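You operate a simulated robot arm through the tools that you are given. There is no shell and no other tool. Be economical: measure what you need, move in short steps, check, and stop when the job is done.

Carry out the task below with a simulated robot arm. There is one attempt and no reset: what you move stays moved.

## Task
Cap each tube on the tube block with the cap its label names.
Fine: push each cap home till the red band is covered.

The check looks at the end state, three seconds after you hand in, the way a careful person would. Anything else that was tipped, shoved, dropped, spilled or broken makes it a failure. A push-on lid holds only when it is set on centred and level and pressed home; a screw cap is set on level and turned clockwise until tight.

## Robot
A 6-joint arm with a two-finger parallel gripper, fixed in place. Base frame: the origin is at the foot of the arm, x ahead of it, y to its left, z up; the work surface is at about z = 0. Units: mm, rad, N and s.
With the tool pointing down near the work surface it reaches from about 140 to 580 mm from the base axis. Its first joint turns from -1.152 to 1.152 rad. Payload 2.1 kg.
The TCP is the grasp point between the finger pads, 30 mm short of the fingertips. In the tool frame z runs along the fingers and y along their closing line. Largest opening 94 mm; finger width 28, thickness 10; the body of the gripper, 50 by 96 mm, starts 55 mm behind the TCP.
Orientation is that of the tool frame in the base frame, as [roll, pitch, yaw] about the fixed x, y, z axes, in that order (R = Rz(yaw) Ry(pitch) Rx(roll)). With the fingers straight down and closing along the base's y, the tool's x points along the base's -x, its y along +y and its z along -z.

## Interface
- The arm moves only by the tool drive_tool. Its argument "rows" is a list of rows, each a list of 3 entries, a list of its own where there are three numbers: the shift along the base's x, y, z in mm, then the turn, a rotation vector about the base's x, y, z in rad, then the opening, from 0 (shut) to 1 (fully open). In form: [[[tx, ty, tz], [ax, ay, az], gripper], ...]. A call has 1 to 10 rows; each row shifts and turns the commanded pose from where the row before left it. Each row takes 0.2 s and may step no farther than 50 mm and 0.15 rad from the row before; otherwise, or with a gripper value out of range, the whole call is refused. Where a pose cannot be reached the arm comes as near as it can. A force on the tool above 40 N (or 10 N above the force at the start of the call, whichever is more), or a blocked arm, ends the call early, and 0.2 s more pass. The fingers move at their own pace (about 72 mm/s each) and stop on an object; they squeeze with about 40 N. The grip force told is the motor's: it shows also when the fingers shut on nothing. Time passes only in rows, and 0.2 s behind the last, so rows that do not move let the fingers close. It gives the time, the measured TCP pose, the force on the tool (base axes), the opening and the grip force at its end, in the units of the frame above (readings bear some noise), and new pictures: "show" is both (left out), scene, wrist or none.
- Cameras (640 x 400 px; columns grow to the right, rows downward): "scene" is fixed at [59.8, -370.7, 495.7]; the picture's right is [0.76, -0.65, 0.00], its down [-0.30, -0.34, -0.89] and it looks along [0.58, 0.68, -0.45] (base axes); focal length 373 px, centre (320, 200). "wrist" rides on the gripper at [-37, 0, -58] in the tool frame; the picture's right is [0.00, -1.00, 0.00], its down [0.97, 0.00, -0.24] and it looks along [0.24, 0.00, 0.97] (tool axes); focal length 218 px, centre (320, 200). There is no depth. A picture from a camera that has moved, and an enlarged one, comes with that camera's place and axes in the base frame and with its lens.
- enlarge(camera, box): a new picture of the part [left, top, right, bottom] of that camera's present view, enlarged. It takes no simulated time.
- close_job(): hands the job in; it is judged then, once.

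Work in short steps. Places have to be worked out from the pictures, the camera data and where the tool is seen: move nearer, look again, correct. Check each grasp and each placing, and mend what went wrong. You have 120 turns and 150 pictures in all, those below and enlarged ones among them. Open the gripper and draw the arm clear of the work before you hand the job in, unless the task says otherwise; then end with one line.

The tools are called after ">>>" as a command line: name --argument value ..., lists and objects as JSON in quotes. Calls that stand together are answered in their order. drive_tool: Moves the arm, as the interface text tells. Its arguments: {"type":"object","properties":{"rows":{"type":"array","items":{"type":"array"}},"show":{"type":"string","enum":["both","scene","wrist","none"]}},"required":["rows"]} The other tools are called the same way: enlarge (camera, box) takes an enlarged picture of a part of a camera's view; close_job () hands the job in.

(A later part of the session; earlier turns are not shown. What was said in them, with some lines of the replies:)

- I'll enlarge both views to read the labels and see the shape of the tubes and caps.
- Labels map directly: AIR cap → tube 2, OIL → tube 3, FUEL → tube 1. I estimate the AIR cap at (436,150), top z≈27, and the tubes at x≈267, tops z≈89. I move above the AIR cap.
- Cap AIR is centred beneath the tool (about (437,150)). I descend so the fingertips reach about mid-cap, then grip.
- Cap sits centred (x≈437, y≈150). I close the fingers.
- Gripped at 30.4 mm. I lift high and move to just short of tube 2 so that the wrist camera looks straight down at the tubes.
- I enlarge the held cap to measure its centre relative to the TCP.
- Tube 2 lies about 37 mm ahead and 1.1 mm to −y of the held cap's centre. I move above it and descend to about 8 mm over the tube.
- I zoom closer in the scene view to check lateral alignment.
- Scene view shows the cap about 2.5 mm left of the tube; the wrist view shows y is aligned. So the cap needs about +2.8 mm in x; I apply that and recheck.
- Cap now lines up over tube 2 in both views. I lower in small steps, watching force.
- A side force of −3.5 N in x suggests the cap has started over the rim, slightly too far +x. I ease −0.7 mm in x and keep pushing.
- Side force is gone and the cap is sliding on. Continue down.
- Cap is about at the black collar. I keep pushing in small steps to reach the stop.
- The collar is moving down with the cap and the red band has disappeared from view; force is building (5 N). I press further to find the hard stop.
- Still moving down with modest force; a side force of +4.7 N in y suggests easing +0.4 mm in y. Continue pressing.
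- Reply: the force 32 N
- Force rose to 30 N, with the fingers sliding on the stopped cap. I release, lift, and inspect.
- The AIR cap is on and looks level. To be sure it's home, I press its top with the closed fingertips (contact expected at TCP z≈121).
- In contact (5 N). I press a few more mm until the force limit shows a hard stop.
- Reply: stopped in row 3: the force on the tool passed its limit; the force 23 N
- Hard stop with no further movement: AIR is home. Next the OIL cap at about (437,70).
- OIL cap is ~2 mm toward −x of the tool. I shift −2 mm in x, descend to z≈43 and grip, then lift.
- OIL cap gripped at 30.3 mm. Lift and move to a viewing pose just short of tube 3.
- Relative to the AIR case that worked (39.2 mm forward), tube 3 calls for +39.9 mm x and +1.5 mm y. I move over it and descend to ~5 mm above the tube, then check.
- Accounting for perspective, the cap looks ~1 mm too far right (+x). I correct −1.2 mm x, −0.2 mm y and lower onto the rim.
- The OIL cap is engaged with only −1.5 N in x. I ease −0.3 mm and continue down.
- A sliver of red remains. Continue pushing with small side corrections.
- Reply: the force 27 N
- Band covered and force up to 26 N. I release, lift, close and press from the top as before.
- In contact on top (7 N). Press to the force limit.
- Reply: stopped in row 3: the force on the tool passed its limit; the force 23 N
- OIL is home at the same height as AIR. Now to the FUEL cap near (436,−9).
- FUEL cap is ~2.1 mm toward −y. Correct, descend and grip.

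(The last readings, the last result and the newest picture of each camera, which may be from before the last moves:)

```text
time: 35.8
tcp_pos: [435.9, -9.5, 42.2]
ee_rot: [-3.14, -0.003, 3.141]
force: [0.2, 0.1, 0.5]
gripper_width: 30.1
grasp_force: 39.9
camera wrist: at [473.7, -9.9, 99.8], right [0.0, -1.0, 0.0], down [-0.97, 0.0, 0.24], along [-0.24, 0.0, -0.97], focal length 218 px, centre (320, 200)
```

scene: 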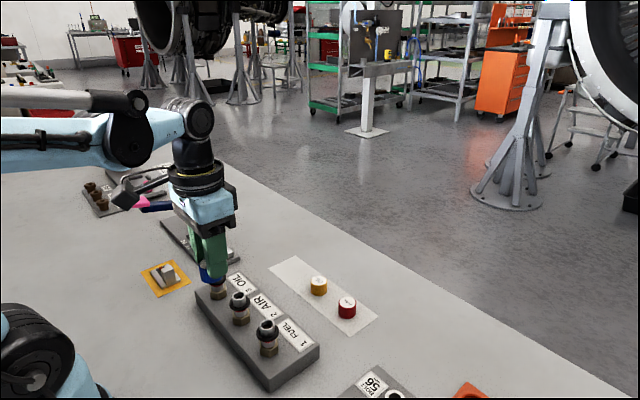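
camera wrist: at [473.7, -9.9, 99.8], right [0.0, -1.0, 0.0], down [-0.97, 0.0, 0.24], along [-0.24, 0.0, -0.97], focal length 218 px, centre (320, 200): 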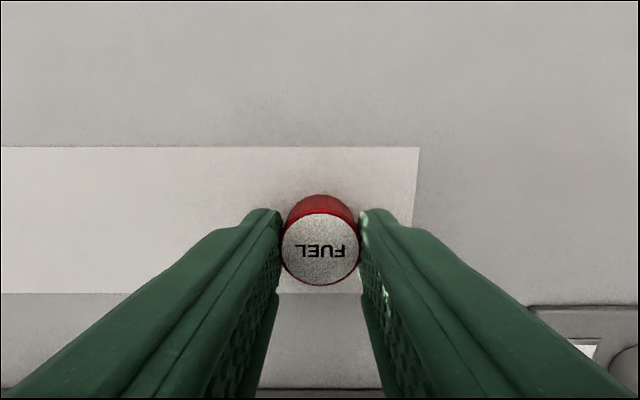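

FUEL gripped. Lift and go to the viewing pose short of tube 1.

>>> drive_tool --rows '[[[0, 0, 36], [0, 0, 0], 0.2], [[0, 0, 36], [0, 0, 0], 0.2], [[0, 0, 36], [0, 0, 0], 0.2], [[0, 0, 35], [0, 0, 0], 0.2], [[-41.5, 0, 0], [0, 0, 0], 0.2], [[-41.5, 0, 0], [0, 0, 0], 0.2], [[-41.5, 0, 0], [0, 0, 0], 0.2], [[-41.5, 0, 0], [0, 0, 0], 0.2], [[-41.5, 0, 0], [0, 0, 0], 0.2], [[0, 0, 0], [0, 0, 0], 0.2]]' --show "none"

>>> enlarge --camera "wrist" --box '[260, 110, 380, 185]'

>>> enlarge --camera "wrist" --box '[260, 185, 380, 300]'

```text
time: 38.0
tcp_pos: [230.1, -10.7, 183.7]
ee_rot: [3.14, -0.001, 3.141]
force: [0.2, 0.3, -0.3]
gripper_width: 30.3
grasp_force: 40.1
```

```text
5.33 times, centred on (320, 148) of wrist
camera zoom: at [266.9, -9.4, 242.7], right [0.0, -1.0, 0.0], down [-0.97, 0.0, 0.24], along [-0.24, 0.0, -0.97], focal length 1164 px, centre (320, 480)
```

zoom: 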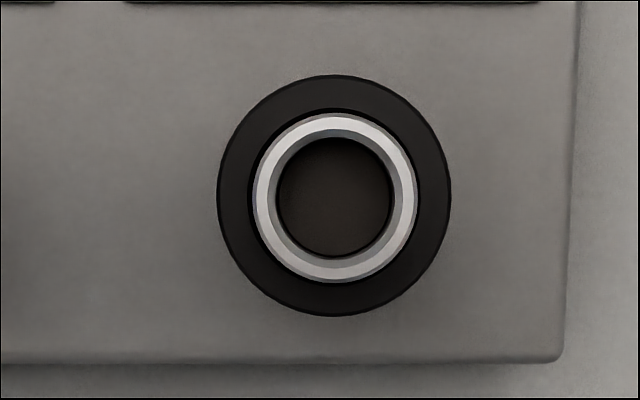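

```text
3.48 times, centred on (320, 242) of wrist
camera zoom: at [266.9, -9.4, 242.7], right [0.0, -1.0, 0.0], down [-0.97, 0.0, 0.24], along [-0.24, 0.0, -0.97], focal length 759 px, centre (320, 52)
```

zoom: 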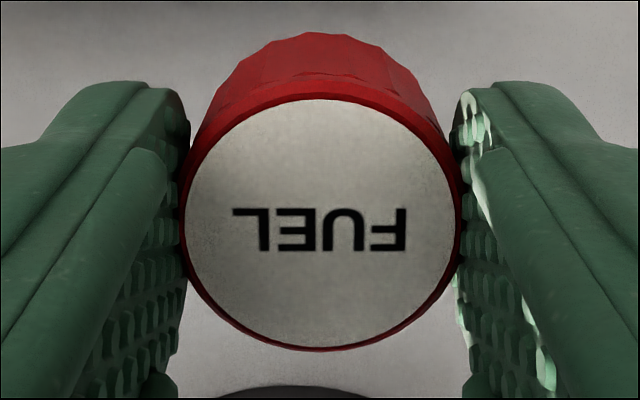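

By comparison with both earlier placings, tube 1 needs about +38 mm x, −1.5 mm y. Move over and check.

>>> drive_tool --rows '[[[19, -1.5, 0], [0, 0, 0], 0.2], [[19, 0, 0], [0, 0, 0], 0.2], [[0, 0, -25], [0, 0, 0], 0.2], [[0, 0, -20], [0, 0, 0], 0.2], [[0, 0, 0], [0, 0, 0], 0.2]]' --show "none"

>>> enlarge --camera "scene" --box '[240, 290, 300, 340]'

>>> enlarge --camera "wrist" --box '[260, 170, 380, 300]'

```text
time: 39.2
tcp_pos: [268.6, -11.5, 140.8]
ee_rot: [3.141, -0.001, -3.141]
force: [0.1, 0.3, -0.3]
gripper_width: 30.3
grasp_force: 40.0
```

```text
8.00 times, centred on (270, 315) of scene
camera zoom: at [59.8, -370.7, 495.7], right [0.76, -0.65, 0.0], down [-0.3, -0.34, -0.89], along [0.58, 0.68, -0.45], focal length 2988 px, centre (720, -720)
```

zoom: 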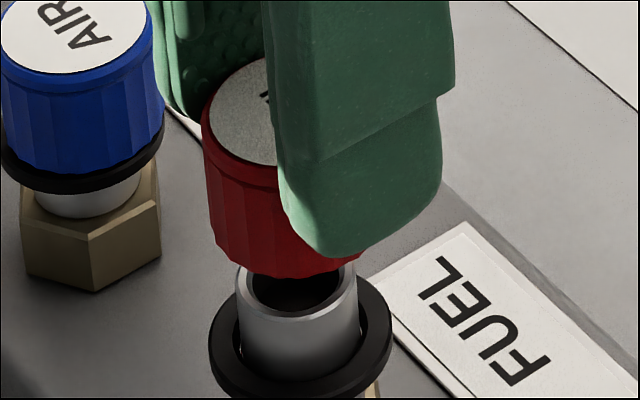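

```text
3.08 times, centred on (320, 235) of wrist
camera zoom: at [305.6, -11.7, 198.0], right [0.0, -1.0, 0.0], down [-0.97, 0.0, 0.24], along [-0.24, 0.0, -0.97], focal length 672 px, centre (320, 92)
```

zoom: 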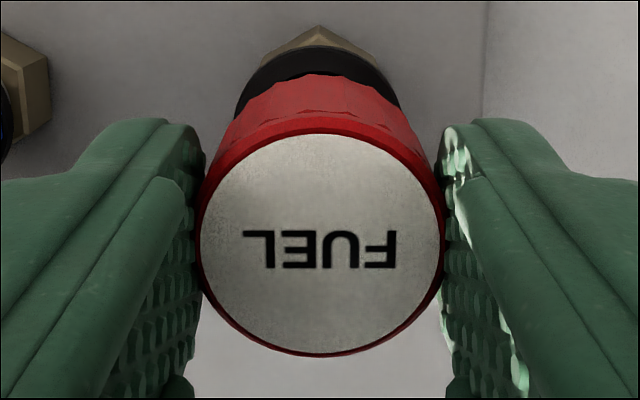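

Scene view shows good lateral alignment; wrist view suggests +0.4 mm y. Lower onto the rim.

>>> drive_tool --rows '[[[0, 0.4, -3], [0, 0, 0], 0.2], [[0, 0, -3], [0, 0, 0], 0.2], [[0, 0, -3], [0, 0, 0], 0.2], [[0, 0, -2], [0, 0, 0], 0.2], [[0, 0, -2], [0, 0, 0], 0.2], [[0, 0, -2], [0, 0, 0], 0.2], [[0, 0, -1], [0, 0, 0], 0.2]]' --show "none"

>>> enlarge --camera "scene" --box '[240, 300, 300, 350]'

```text
time: 40.8
tcp_pos: [265.9, -11.1, 123.8]
ee_rot: [3.141, -0.001, -3.142]
force: [-1.0, -0.5, 0.7]
gripper_width: 30.5
grasp_force: 39.8
```

```text
8.00 times, centred on (270, 325) of scene
camera zoom: at [59.8, -370.7, 495.7], right [0.76, -0.65, 0.0], down [-0.3, -0.34, -0.89], along [0.58, 0.68, -0.45], focal length 2988 px, centre (720, -800)
```

zoom: 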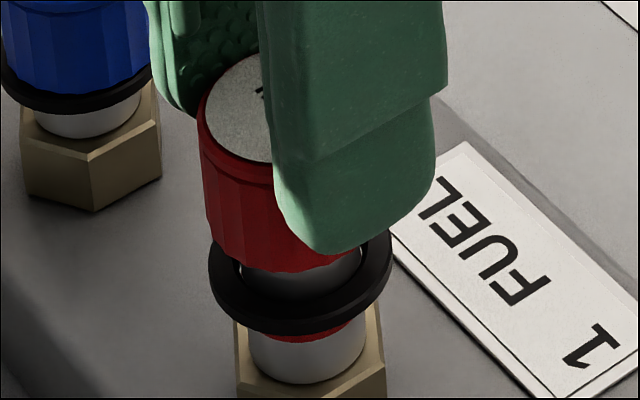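

Engaged with negligible side force. Continue down.

>>> drive_tool --rows '[[[0, 0, -2], [0, 0, 0], 0.2], [[0, 0, -2], [0, 0, 0], 0.2], [[0, 0, -2], [0, 0, 0], 0.2], [[0, 0, -2], [0, 0, 0], 0.2], [[0, 0, -2], [0, 0, 0], 0.2], [[0, 0, -1.5], [0, 0, 0], 0.2], [[0, 0, -1.5], [0, 0, 0], 0.2], [[0, 0, 0], [0, 0, 0], 0.2]]' --show "none"

>>> enlarge --camera "scene" --box '[240, 300, 300, 350]'

```text
time: 42.6
tcp_pos: [266.0, -13.1, 111.9]
ee_rot: [-3.141, -0.003, -3.141]
force: [-2.0, 0.5, 4.2]
gripper_width: 30.5
grasp_force: 40.3
```

```text
8.00 times, centred on (270, 325) of scene
camera zoom: at [59.7, -370.7, 495.7], right [0.76, -0.65, 0.0], down [-0.3, -0.34, -0.89], along [0.58, 0.68, -0.45], focal length 2988 px, centre (720, -800)
```

zoom: 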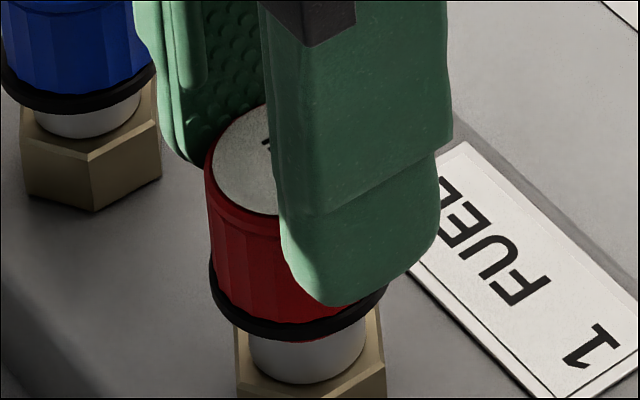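

A sliver of band remains; keep pushing.

>>> drive_tool --rows '[[[-0.3, 0, -1], [0, 0, 0], 0.2], [[0, 0, -1], [0, 0, 0], 0.2], [[0, 0, -1], [0, 0, 0], 0.2], [[0, 0, -1], [0, 0, 0], 0.2], [[0, 0, -1], [0, 0, 0], 0.2], [[0, 0, 0], [0, 0, 0], 0.2]]' --show "none"

>>> enlarge --camera "scene" --box '[240, 300, 300, 350]'

```text
time: 44.0
tcp_pos: [265.9, -12.4, 106.5]
ee_rot: [-3.14, -0.003, 3.141]
force: [-4.0, -3.2, 16.0]
gripper_width: 30.6
grasp_force: 39.5
```

```text
8.00 times, centred on (270, 325) of scene
camera zoom: at [59.7, -370.7, 495.7], right [0.76, -0.65, 0.0], down [-0.3, -0.34, -0.89], along [0.58, 0.68, -0.45], focal length 2988 px, centre (720, -800)
```

zoom: 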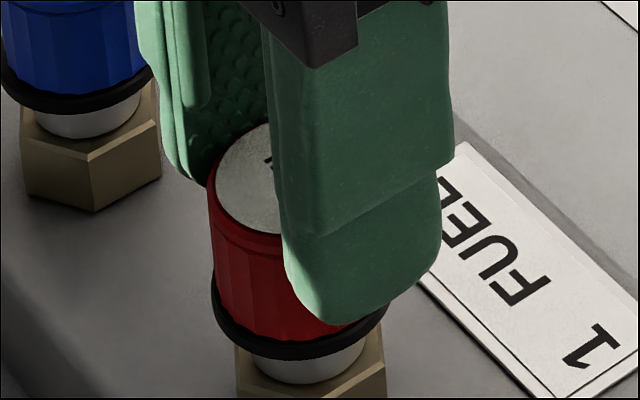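

Band covered; now release, lift, close, and press the top as for the others.

>>> drive_tool --rows '[[[0, 0, 0], [0, 0, 0], 0.55], [[0, 0, 0], [0, 0, 0], 0.55], [[0, 0, 30], [0, 0, 0], 0.55], [[0, 0, 10], [0, 0, 0], 0.0], [[0, 0, 0], [0, 0, 0], 0.0], [[0, 0, 0], [0, 0, 0], 0.0], [[0, 0, -20], [0, 0, 0], 0], [[0, 0, -4], [0, 0, 0], 0], [[0, 0, -2], [0, 0, 0], 0]]' --show "none"

>>> drive_tool --rows '[[[0, 0, -1], [0, 0, 0], 0], [[0, 0, -1], [0, 0, 0], 0], [[0, 0, -1], [0, 0, 0], 0], [[0, 0, -1], [0, 0, 0], 0], [[0, 0, -1], [0, 0, 0], 0], [[0, 0, -1], [0, 0, 0], 0]]' --show "none"

>>> enlarge --camera "scene" --box '[240, 300, 300, 350]'

```text
time: 46.0
tcp_pos: [265.8, -11.1, 120.0]
ee_rot: [-3.14, -0.002, -3.141]
force: [-0.3, 0.1, -0.4]
gripper_width: 0.2
grasp_force: 32.4
```

```text
time: 46.9
tcp_pos: [266.4, -13.4, 119.1]
ee_rot: [3.141, -0.005, -3.139]
force: [-2.1, 1.3, 22.1]
gripper_width: 0.0
grasp_force: 33.0
stopped in row 4: the force on the tool passed its limit (the readings are from after the stop); the commanded pose is now the measured one
```

```text
8.00 times, centred on (270, 325) of scene
camera zoom: at [59.7, -370.7, 495.7], right [0.76, -0.65, 0.0], down [-0.3, -0.34, -0.89], along [0.58, 0.68, -0.45], focal length 2988 px, centre (720, -800)
```

zoom: 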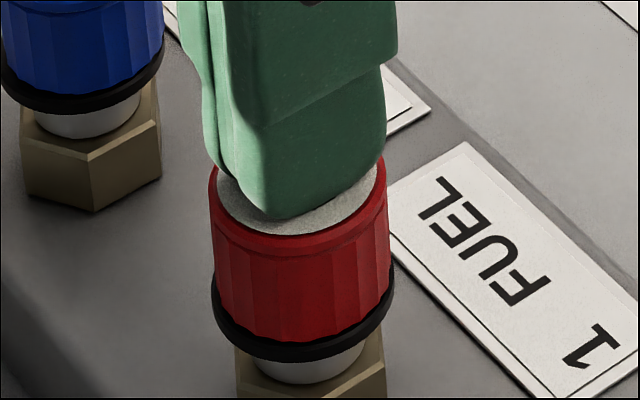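

All three stop at the same height (TCP z≈119). I lift clear, open the gripper, back away and take a final look.

>>> drive_tool --rows '[[[0, 0, 40], [0, 0, 0], 0], [[0, 0, 40], [0, 0, 0], 0.2], [[0, 0, 40], [0, 0, 0], 0.6], [[-15, 10, 30], [0, 0, 0], 1.0], [[-15, 10, 0], [0, 0, 0], 1.0], [[0, 0, 0], [0, 0, 0], 1.0]]'

>>> enlarge --camera "scene" --box '[185, 250, 325, 390]'

```text
time: 48.3
tcp_pos: [235.7, 8.8, 269.4]
ee_rot: [3.141, -0.004, -3.14]
force: [0.2, 0.4, 0.2]
gripper_width: 94.2
grasp_force: 0.0
camera wrist: at [273.9, 9.7, 325.9], right [0.0, -1.0, 0.0], down [-0.97, 0.0, 0.24], along [-0.24, 0.0, -0.97], focal length 218 px, centre (320, 200)
```

scene: 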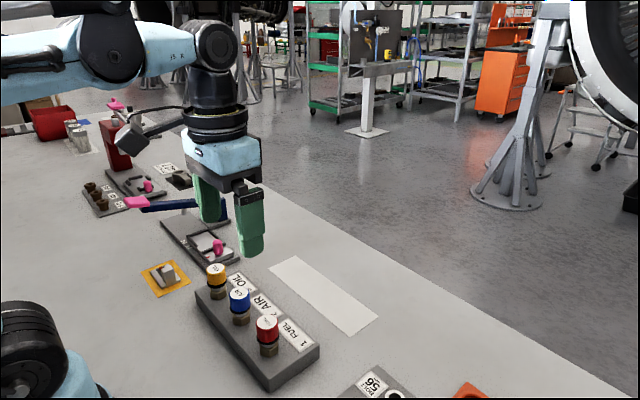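
wrist: 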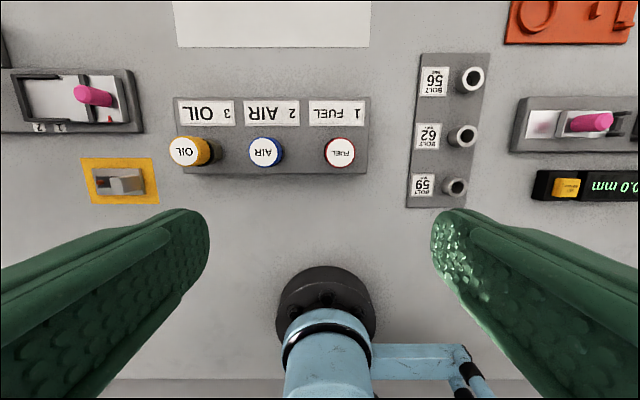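

```text
2.86 times, centred on (255, 320) of scene
camera zoom: at [59.8, -370.7, 495.7], right [0.76, -0.65, 0.0], down [-0.3, -0.34, -0.89], along [0.58, 0.68, -0.45], focal length 1067 px, centre (506, -143)
```

zoom: 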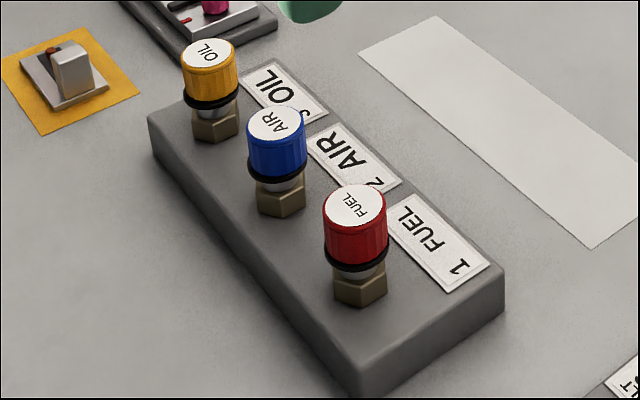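

All three caps sit level on their named tubes, with the red bands covered and the surroundings undisturbed. Handing in.

>>> close_job

```text
The job is handed in.
```

I put the FUEL, AIR and OIL caps on tubes 1, 2 and 3, pressed each one to a hard stop so the red band is covered, and handed the job in.
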